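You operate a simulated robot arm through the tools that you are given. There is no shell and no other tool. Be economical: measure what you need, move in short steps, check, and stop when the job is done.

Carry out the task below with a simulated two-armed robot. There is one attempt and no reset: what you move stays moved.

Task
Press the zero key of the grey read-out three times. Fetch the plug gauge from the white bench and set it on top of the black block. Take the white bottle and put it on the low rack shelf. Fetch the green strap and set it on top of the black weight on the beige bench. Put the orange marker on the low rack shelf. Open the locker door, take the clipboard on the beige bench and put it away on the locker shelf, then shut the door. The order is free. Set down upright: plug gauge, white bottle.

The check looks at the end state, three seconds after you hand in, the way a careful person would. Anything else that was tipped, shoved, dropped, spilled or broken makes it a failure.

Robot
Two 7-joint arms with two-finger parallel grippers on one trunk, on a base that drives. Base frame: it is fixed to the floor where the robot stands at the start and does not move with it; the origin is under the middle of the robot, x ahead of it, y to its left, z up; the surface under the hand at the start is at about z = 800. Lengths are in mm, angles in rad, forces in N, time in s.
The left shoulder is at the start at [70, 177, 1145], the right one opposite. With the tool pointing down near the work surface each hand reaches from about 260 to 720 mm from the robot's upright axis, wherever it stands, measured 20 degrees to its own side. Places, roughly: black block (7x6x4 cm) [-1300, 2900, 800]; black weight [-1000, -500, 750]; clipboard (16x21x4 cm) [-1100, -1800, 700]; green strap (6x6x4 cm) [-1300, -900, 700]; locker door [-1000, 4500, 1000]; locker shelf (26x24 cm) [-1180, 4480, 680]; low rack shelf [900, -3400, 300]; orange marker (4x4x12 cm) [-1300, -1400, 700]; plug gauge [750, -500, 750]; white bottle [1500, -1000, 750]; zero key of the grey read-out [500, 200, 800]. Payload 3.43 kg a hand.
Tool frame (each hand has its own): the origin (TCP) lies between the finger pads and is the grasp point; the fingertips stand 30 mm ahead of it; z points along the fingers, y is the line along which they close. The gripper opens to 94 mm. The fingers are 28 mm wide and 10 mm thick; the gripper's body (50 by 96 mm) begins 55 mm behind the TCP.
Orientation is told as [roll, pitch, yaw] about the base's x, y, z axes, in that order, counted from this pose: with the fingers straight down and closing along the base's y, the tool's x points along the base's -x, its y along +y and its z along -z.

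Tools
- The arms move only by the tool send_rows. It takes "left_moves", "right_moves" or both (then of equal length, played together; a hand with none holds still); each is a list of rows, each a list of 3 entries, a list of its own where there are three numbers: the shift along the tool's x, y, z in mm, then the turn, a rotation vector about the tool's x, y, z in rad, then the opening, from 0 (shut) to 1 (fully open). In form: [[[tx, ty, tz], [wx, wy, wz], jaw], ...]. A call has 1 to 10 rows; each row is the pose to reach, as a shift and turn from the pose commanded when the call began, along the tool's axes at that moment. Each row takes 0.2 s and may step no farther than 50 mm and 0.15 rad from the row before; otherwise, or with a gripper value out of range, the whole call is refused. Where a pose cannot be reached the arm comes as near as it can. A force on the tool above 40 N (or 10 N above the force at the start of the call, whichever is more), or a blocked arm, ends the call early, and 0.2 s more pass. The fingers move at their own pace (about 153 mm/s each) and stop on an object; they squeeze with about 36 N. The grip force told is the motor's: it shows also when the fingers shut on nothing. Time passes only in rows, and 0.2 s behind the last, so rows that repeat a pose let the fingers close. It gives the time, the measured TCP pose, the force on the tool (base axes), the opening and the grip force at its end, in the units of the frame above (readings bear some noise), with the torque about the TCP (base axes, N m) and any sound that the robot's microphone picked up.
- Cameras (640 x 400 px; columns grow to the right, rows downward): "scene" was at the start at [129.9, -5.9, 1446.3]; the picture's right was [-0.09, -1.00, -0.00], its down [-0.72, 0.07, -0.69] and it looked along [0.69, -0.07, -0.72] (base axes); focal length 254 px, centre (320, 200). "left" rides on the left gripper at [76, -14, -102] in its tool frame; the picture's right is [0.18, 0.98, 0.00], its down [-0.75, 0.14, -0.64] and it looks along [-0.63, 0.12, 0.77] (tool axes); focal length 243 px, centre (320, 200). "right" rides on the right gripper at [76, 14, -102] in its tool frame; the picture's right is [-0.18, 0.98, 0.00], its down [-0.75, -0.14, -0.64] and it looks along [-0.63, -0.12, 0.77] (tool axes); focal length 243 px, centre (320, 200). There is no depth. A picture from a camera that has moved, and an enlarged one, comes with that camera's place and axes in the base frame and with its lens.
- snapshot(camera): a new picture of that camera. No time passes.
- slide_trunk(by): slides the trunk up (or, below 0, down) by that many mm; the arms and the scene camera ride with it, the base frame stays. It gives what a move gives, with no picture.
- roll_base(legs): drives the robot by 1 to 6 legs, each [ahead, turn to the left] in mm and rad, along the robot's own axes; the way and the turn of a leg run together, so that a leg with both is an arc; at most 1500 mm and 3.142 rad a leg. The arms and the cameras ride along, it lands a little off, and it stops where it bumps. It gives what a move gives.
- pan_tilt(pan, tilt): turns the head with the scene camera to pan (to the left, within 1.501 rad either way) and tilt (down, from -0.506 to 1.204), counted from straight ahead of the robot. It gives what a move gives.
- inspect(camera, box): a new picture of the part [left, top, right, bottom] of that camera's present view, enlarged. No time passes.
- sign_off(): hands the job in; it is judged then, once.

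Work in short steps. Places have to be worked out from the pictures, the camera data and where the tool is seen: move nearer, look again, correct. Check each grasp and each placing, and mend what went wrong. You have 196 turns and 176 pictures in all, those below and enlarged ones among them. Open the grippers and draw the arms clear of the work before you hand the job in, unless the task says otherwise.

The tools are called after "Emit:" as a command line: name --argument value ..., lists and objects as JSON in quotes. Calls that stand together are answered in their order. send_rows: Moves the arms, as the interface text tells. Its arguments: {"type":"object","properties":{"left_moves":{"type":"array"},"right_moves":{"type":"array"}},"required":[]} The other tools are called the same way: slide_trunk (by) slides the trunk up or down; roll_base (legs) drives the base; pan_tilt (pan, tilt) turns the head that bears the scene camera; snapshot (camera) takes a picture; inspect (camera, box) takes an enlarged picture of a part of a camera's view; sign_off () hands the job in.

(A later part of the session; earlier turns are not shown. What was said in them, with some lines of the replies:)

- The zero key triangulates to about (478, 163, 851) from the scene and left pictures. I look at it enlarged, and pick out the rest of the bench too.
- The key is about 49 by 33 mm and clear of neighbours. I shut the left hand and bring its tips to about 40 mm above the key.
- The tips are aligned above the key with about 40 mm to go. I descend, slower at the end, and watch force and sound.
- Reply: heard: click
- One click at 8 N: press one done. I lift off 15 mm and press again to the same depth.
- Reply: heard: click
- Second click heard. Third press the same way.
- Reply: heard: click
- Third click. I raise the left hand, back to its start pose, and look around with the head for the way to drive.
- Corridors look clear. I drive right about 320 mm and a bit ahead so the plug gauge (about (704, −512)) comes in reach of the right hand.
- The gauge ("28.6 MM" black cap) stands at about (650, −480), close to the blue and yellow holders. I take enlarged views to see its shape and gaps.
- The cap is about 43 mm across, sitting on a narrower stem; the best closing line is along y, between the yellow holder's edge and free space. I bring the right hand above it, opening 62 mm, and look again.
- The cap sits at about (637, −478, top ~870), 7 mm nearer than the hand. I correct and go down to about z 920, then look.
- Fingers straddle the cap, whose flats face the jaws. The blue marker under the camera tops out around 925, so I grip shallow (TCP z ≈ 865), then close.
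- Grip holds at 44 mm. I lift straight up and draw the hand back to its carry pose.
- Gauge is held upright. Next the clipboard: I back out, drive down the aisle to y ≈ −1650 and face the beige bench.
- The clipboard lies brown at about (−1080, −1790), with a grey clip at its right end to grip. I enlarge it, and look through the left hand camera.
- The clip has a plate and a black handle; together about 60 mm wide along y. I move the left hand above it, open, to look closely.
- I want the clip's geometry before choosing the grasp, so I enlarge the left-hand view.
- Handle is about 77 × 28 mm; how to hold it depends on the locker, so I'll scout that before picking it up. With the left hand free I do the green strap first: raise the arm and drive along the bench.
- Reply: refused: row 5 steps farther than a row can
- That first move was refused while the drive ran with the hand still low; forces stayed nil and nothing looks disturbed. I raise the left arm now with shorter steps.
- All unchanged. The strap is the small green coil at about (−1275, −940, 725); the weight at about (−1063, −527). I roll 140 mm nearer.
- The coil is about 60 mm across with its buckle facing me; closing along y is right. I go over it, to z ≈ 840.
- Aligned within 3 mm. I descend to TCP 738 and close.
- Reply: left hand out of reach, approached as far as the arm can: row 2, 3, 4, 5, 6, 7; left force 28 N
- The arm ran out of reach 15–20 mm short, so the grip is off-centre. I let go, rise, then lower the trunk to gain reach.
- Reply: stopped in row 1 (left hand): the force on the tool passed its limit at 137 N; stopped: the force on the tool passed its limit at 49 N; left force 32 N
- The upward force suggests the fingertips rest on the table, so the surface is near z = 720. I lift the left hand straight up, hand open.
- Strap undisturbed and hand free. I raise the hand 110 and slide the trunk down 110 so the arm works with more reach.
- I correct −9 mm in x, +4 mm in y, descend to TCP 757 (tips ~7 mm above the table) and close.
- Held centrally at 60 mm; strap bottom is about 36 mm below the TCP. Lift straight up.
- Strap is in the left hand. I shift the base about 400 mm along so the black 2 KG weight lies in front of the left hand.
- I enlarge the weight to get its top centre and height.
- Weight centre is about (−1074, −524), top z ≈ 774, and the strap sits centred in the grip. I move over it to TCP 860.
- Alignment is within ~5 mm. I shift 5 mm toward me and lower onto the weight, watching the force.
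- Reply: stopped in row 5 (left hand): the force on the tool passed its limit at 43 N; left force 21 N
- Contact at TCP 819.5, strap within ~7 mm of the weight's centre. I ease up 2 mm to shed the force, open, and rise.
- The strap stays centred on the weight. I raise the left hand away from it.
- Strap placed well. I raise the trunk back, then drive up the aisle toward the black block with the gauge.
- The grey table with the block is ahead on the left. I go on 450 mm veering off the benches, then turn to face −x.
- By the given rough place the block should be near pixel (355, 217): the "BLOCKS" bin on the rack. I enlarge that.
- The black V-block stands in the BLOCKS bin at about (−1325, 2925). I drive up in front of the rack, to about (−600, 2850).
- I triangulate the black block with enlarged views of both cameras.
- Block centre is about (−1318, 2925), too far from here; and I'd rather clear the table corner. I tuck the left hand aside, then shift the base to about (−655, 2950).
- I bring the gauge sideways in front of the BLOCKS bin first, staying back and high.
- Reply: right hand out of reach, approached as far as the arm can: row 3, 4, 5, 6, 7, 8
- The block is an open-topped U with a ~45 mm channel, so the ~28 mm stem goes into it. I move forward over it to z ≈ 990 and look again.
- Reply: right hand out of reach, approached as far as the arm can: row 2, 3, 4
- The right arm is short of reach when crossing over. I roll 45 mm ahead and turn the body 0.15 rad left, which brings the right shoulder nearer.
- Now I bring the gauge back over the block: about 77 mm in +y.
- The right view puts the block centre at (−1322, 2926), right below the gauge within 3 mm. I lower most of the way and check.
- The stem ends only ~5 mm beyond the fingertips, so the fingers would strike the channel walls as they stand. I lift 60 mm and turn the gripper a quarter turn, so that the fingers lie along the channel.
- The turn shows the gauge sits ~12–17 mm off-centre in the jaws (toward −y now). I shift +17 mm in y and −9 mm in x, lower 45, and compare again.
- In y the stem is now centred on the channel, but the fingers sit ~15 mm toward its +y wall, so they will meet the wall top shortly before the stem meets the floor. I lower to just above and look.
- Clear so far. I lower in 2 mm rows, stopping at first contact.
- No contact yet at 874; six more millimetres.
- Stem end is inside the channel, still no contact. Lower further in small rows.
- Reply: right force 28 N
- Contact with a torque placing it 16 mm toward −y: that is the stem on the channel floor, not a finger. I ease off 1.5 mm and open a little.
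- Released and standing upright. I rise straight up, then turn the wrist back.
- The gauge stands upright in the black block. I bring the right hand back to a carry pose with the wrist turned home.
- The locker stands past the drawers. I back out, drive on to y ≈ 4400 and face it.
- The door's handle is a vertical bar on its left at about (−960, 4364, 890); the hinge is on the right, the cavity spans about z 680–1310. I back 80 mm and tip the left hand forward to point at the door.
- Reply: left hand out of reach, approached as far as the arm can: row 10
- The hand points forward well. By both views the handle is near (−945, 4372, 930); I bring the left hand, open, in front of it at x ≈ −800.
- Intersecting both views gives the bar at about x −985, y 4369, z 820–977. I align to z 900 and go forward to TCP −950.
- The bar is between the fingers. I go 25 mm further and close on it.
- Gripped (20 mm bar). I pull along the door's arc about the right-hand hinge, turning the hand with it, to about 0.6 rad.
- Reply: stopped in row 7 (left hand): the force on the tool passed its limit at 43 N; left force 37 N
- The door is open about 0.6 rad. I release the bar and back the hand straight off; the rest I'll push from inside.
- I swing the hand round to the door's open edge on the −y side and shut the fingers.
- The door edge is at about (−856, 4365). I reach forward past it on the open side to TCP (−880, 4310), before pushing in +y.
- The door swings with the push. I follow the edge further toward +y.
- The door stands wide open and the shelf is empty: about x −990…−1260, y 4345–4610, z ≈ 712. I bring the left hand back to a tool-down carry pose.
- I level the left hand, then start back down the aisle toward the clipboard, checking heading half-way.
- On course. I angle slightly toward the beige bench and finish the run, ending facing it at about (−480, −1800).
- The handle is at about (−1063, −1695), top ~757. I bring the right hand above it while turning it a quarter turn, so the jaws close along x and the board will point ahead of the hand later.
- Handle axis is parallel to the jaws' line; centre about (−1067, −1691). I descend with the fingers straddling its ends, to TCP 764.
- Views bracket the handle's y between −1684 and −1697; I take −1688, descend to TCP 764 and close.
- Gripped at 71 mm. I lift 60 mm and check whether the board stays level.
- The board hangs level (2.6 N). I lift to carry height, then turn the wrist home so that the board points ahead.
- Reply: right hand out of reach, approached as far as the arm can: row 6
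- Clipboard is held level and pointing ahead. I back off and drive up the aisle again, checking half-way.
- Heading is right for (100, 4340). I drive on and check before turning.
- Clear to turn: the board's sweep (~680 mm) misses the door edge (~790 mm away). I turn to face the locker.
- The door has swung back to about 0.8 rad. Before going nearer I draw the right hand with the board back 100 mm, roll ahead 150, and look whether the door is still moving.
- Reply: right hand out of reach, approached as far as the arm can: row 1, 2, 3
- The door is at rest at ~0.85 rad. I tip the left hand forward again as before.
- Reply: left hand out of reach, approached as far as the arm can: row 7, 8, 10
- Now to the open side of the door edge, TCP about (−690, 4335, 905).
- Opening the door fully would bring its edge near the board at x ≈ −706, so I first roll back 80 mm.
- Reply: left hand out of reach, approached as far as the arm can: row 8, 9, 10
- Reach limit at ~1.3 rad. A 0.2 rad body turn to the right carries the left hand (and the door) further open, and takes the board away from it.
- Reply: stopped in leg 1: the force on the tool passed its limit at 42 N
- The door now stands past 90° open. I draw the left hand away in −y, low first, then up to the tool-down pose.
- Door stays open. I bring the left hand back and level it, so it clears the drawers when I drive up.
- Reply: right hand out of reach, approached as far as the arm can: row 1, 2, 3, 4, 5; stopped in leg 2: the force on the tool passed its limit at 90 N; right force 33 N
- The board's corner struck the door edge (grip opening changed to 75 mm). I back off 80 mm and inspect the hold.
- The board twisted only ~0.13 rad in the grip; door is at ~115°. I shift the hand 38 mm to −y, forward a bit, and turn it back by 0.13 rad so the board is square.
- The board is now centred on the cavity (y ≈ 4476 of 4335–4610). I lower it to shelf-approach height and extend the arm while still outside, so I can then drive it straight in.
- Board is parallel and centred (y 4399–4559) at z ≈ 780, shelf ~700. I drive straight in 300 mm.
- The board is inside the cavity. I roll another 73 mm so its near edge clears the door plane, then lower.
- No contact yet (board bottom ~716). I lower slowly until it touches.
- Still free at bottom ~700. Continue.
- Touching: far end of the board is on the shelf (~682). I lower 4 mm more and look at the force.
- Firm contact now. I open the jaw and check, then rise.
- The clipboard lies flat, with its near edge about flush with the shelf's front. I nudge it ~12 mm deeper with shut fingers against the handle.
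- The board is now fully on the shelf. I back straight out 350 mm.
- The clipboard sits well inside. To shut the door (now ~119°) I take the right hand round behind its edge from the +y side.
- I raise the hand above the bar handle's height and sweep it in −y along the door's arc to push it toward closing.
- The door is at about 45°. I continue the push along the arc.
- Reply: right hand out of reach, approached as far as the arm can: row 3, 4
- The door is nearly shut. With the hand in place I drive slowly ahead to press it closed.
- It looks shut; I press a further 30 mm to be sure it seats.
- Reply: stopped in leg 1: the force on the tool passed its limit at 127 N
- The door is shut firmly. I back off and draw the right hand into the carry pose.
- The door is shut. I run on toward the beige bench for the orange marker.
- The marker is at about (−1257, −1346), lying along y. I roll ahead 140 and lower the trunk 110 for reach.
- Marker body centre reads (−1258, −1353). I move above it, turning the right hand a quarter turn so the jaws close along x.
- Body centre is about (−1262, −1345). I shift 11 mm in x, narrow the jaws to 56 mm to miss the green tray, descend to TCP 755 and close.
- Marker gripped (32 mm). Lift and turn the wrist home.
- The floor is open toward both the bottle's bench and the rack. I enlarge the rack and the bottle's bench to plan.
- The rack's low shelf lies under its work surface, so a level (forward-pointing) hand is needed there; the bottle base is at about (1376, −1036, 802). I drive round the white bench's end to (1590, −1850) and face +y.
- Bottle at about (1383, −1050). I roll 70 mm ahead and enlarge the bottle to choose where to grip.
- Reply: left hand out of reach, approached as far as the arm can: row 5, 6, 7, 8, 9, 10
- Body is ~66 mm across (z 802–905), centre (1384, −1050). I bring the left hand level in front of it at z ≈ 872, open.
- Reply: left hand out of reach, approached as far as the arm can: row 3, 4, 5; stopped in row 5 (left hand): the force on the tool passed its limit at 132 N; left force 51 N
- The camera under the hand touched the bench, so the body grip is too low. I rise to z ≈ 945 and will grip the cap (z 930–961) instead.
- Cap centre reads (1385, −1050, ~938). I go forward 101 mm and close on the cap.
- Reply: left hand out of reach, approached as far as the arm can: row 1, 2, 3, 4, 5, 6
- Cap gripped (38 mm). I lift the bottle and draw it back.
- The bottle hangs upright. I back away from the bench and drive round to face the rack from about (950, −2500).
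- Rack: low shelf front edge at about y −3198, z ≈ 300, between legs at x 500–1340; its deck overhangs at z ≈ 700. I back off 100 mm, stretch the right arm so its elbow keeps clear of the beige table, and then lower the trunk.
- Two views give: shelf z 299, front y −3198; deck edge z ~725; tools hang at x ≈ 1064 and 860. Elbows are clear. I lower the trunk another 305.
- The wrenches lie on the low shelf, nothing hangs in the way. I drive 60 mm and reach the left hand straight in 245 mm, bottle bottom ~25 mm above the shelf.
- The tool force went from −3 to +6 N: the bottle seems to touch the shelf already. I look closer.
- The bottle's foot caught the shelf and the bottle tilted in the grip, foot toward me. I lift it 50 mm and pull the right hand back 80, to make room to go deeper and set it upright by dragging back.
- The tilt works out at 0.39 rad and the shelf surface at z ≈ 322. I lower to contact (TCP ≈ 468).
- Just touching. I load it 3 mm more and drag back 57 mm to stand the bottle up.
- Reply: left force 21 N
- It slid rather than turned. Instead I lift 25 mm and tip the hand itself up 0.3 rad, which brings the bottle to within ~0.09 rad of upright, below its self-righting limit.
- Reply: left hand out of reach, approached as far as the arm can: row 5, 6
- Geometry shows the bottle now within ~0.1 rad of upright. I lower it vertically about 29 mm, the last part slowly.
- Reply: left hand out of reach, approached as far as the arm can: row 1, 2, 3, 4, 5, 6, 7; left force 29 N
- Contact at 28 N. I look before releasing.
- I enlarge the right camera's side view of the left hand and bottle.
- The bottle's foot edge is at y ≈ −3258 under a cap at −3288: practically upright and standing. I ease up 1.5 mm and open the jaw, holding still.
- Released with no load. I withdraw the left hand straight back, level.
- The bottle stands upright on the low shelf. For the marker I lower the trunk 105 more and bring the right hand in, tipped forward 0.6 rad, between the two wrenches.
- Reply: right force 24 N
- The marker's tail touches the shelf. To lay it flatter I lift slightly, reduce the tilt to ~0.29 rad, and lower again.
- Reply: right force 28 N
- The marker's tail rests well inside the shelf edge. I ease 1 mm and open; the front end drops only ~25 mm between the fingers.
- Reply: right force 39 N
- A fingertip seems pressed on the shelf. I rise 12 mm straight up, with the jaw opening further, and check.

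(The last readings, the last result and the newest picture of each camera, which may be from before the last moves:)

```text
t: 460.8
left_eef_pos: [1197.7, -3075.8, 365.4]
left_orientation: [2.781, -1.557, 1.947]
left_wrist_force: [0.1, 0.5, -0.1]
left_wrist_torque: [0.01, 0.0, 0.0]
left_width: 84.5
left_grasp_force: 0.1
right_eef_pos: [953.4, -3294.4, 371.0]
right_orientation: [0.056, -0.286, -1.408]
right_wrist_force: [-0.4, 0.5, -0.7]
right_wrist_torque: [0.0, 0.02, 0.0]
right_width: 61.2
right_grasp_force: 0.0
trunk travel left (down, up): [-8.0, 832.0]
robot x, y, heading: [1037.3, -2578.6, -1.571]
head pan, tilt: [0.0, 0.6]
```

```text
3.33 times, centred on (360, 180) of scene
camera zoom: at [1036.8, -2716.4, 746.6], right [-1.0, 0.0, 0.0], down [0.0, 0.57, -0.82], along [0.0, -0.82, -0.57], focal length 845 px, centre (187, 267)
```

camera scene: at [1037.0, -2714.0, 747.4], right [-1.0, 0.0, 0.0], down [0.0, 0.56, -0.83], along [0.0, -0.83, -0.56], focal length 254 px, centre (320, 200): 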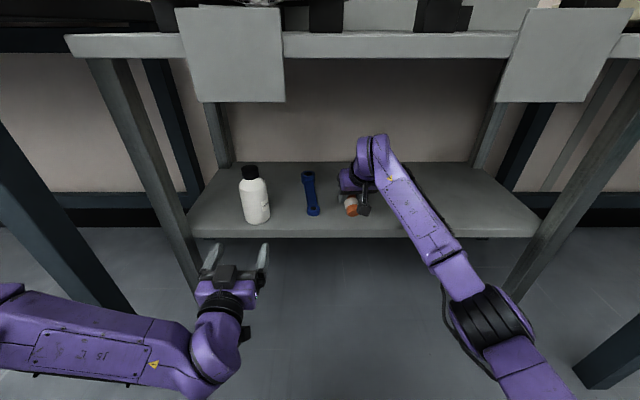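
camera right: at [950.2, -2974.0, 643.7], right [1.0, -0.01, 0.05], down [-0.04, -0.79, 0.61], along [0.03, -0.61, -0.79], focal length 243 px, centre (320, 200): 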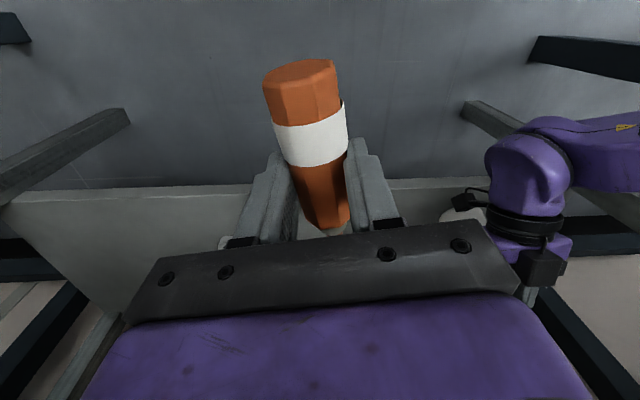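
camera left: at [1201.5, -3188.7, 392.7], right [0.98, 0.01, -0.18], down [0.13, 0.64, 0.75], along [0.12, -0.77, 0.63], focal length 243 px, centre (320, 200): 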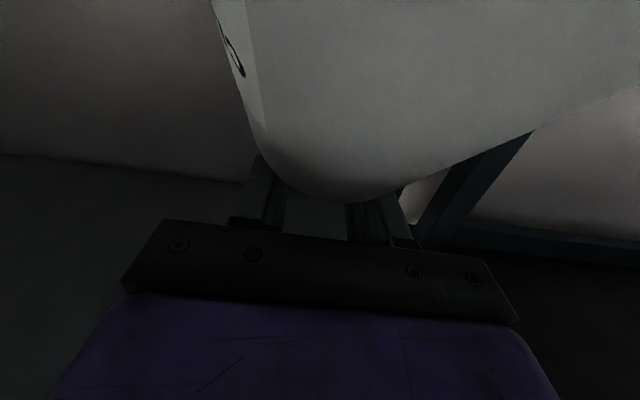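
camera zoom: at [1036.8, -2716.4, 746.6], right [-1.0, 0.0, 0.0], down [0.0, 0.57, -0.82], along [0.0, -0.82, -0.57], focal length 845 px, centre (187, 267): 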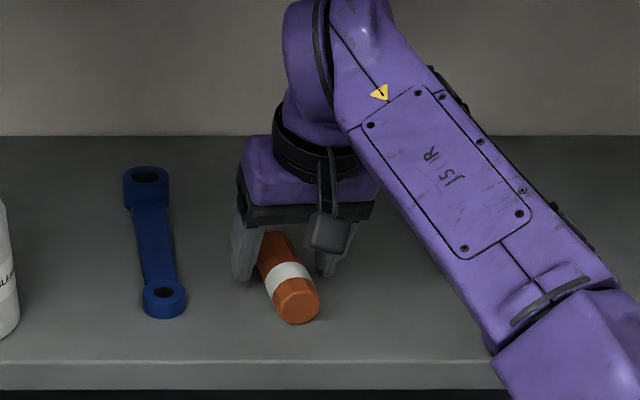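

The marker lies flat on the shelf and the hand is free. I rise 30 mm (staying under the deck) and withdraw.

Emit:
send_rows --right_moves '[[[-4, 0, -14], [0, 0, 0], 0.65], [[-8, 0, -29], [0, 0, 0], 0.65], [[30, 6, -40], [0, 0, 0], 0.65], [[69, 13, -51], [0, 0, 0], 0.65], [[107, 19, -62], [0, 0, 0], 0.65], [[146, 26, -74], [0, 0, 0], 0.65], [[184, 32, -85], [0, 0, 0], 0.65], [[215, 37, -94], [0, 0, 0], 0.65]]'

Emit:
snapshot --camera "scene"

```text
t: 462.6
left_eef_pos: [1197.5, -3076.7, 366.0]
left_orientation: [2.771, -1.557, 1.952]
left_wrist_force: [-0.2, 0.3, 0.4]
left_wrist_torque: [-0.02, 0.0, -0.02]
left_width: 85.0
left_grasp_force: 0.0
right_eef_pos: [945.7, -3057.2, 400.3]
right_orientation: [0.055, -0.286, -1.41]
right_wrist_force: [0.2, 0.5, -0.7]
right_wrist_torque: [-0.02, -0.01, 0.0]
right_width: 61.2
right_grasp_force: 0.2
right hand out of reach, approached as far as the arm can: row 2
trunk travel left (down, up): [-8.0, 832.0]
robot x, y, heading: [1034.2, -2577.9, -1.575]
head pan, tilt: [0.0, 0.6]
```

```text
7 pictures are left
camera scene: at [1036.8, -2716.4, 746.7], right [-1.0, 0.0, 0.0], down [0.0, 0.57, -0.82], along [0.0, -0.82, -0.57], focal length 254 px, centre (320, 200)
```

scene: 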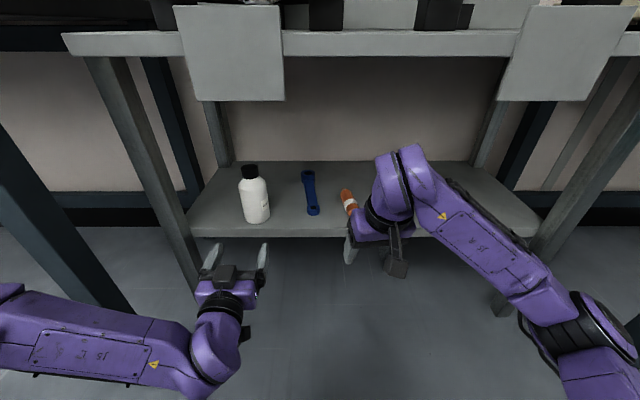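

Both items are on the shelf. I back the robot well clear and take a last look.

Emit:
roll_base --legs '[[-350, 0]]'

Emit:
inspect --camera "scene" --box '[200, 100, 440, 250]'

```text
t: 464.9
left_eef_pos: [1198.7, -2721.3, 366.1]
left_orientation: [2.777, -1.557, 1.95]
left_wrist_force: [0.1, 0.2, 0.0]
left_wrist_torque: [-0.04, 0.02, 0.01]
left_width: 84.6
left_grasp_force: 0.1
right_eef_pos: [948.0, -2704.9, 401.3]
right_orientation: [0.056, -0.288, -1.407]
right_wrist_force: [0.9, 0.4, -0.3]
right_wrist_torque: [-0.01, 0.02, 0.04]
right_width: 61.3
right_grasp_force: 0.0
trunk travel left (down, up): [-8.0, 832.0]
robot x, y, heading: [1038.9, -2225.8, -1.578]
head pan, tilt: [0.0, 0.6]
```

```text
2.67 times, centred on (320, 175) of scene
camera zoom: at [1036.8, -2362.6, 746.7], right [-1.0, 0.0, 0.0], down [0.0, 0.57, -0.82], along [0.0, -0.82, -0.57], focal length 676 px, centre (320, 267)
```

zoom: 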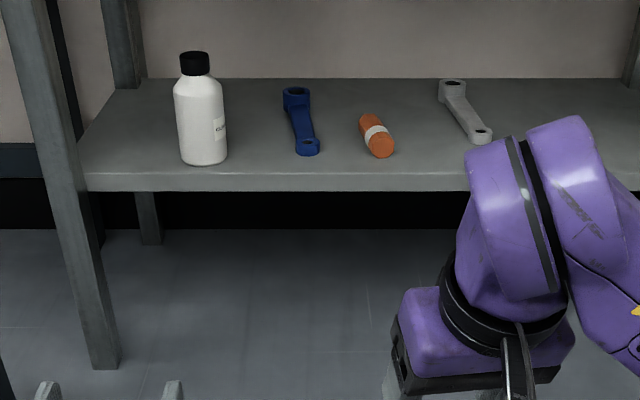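

The bottle stands upright, the marker lies on the low shelf, and both grippers are open and clear. Everything on the list is done, so I hand in.

Emit:
sign_off

```text
The job is handed in.
```

I finished every item on the list and handed the job in; the check's result has not come back to me.

- **Zero key:** pressed three times, with a click heard each time.
- **Plug gauge:** standing upright in the channel of the black block.
- **Green strap:** on top of the black weight.
- **Clipboard:** flat on the locker shelf, with the door shut.
- **White bottle:** standing upright on the low rack shelf.
- **Orange marker:** lying on the low rack shelf.

There were a few hard contacts along the way:

- The clipboard's corner struck the open locker door.
- I pressed the locker door shut with a peak of 127 N.
- The left hand pressed on the beige bench at the strap (137 N) and on the bottle's bench (132 N).
- The bottle caught the rack shelf and tilted in the grip before I set it upright.

My later pictures show nothing knocked over or out of place. I did not re-inspect the bench items the left hand passed low over, or the door edge.
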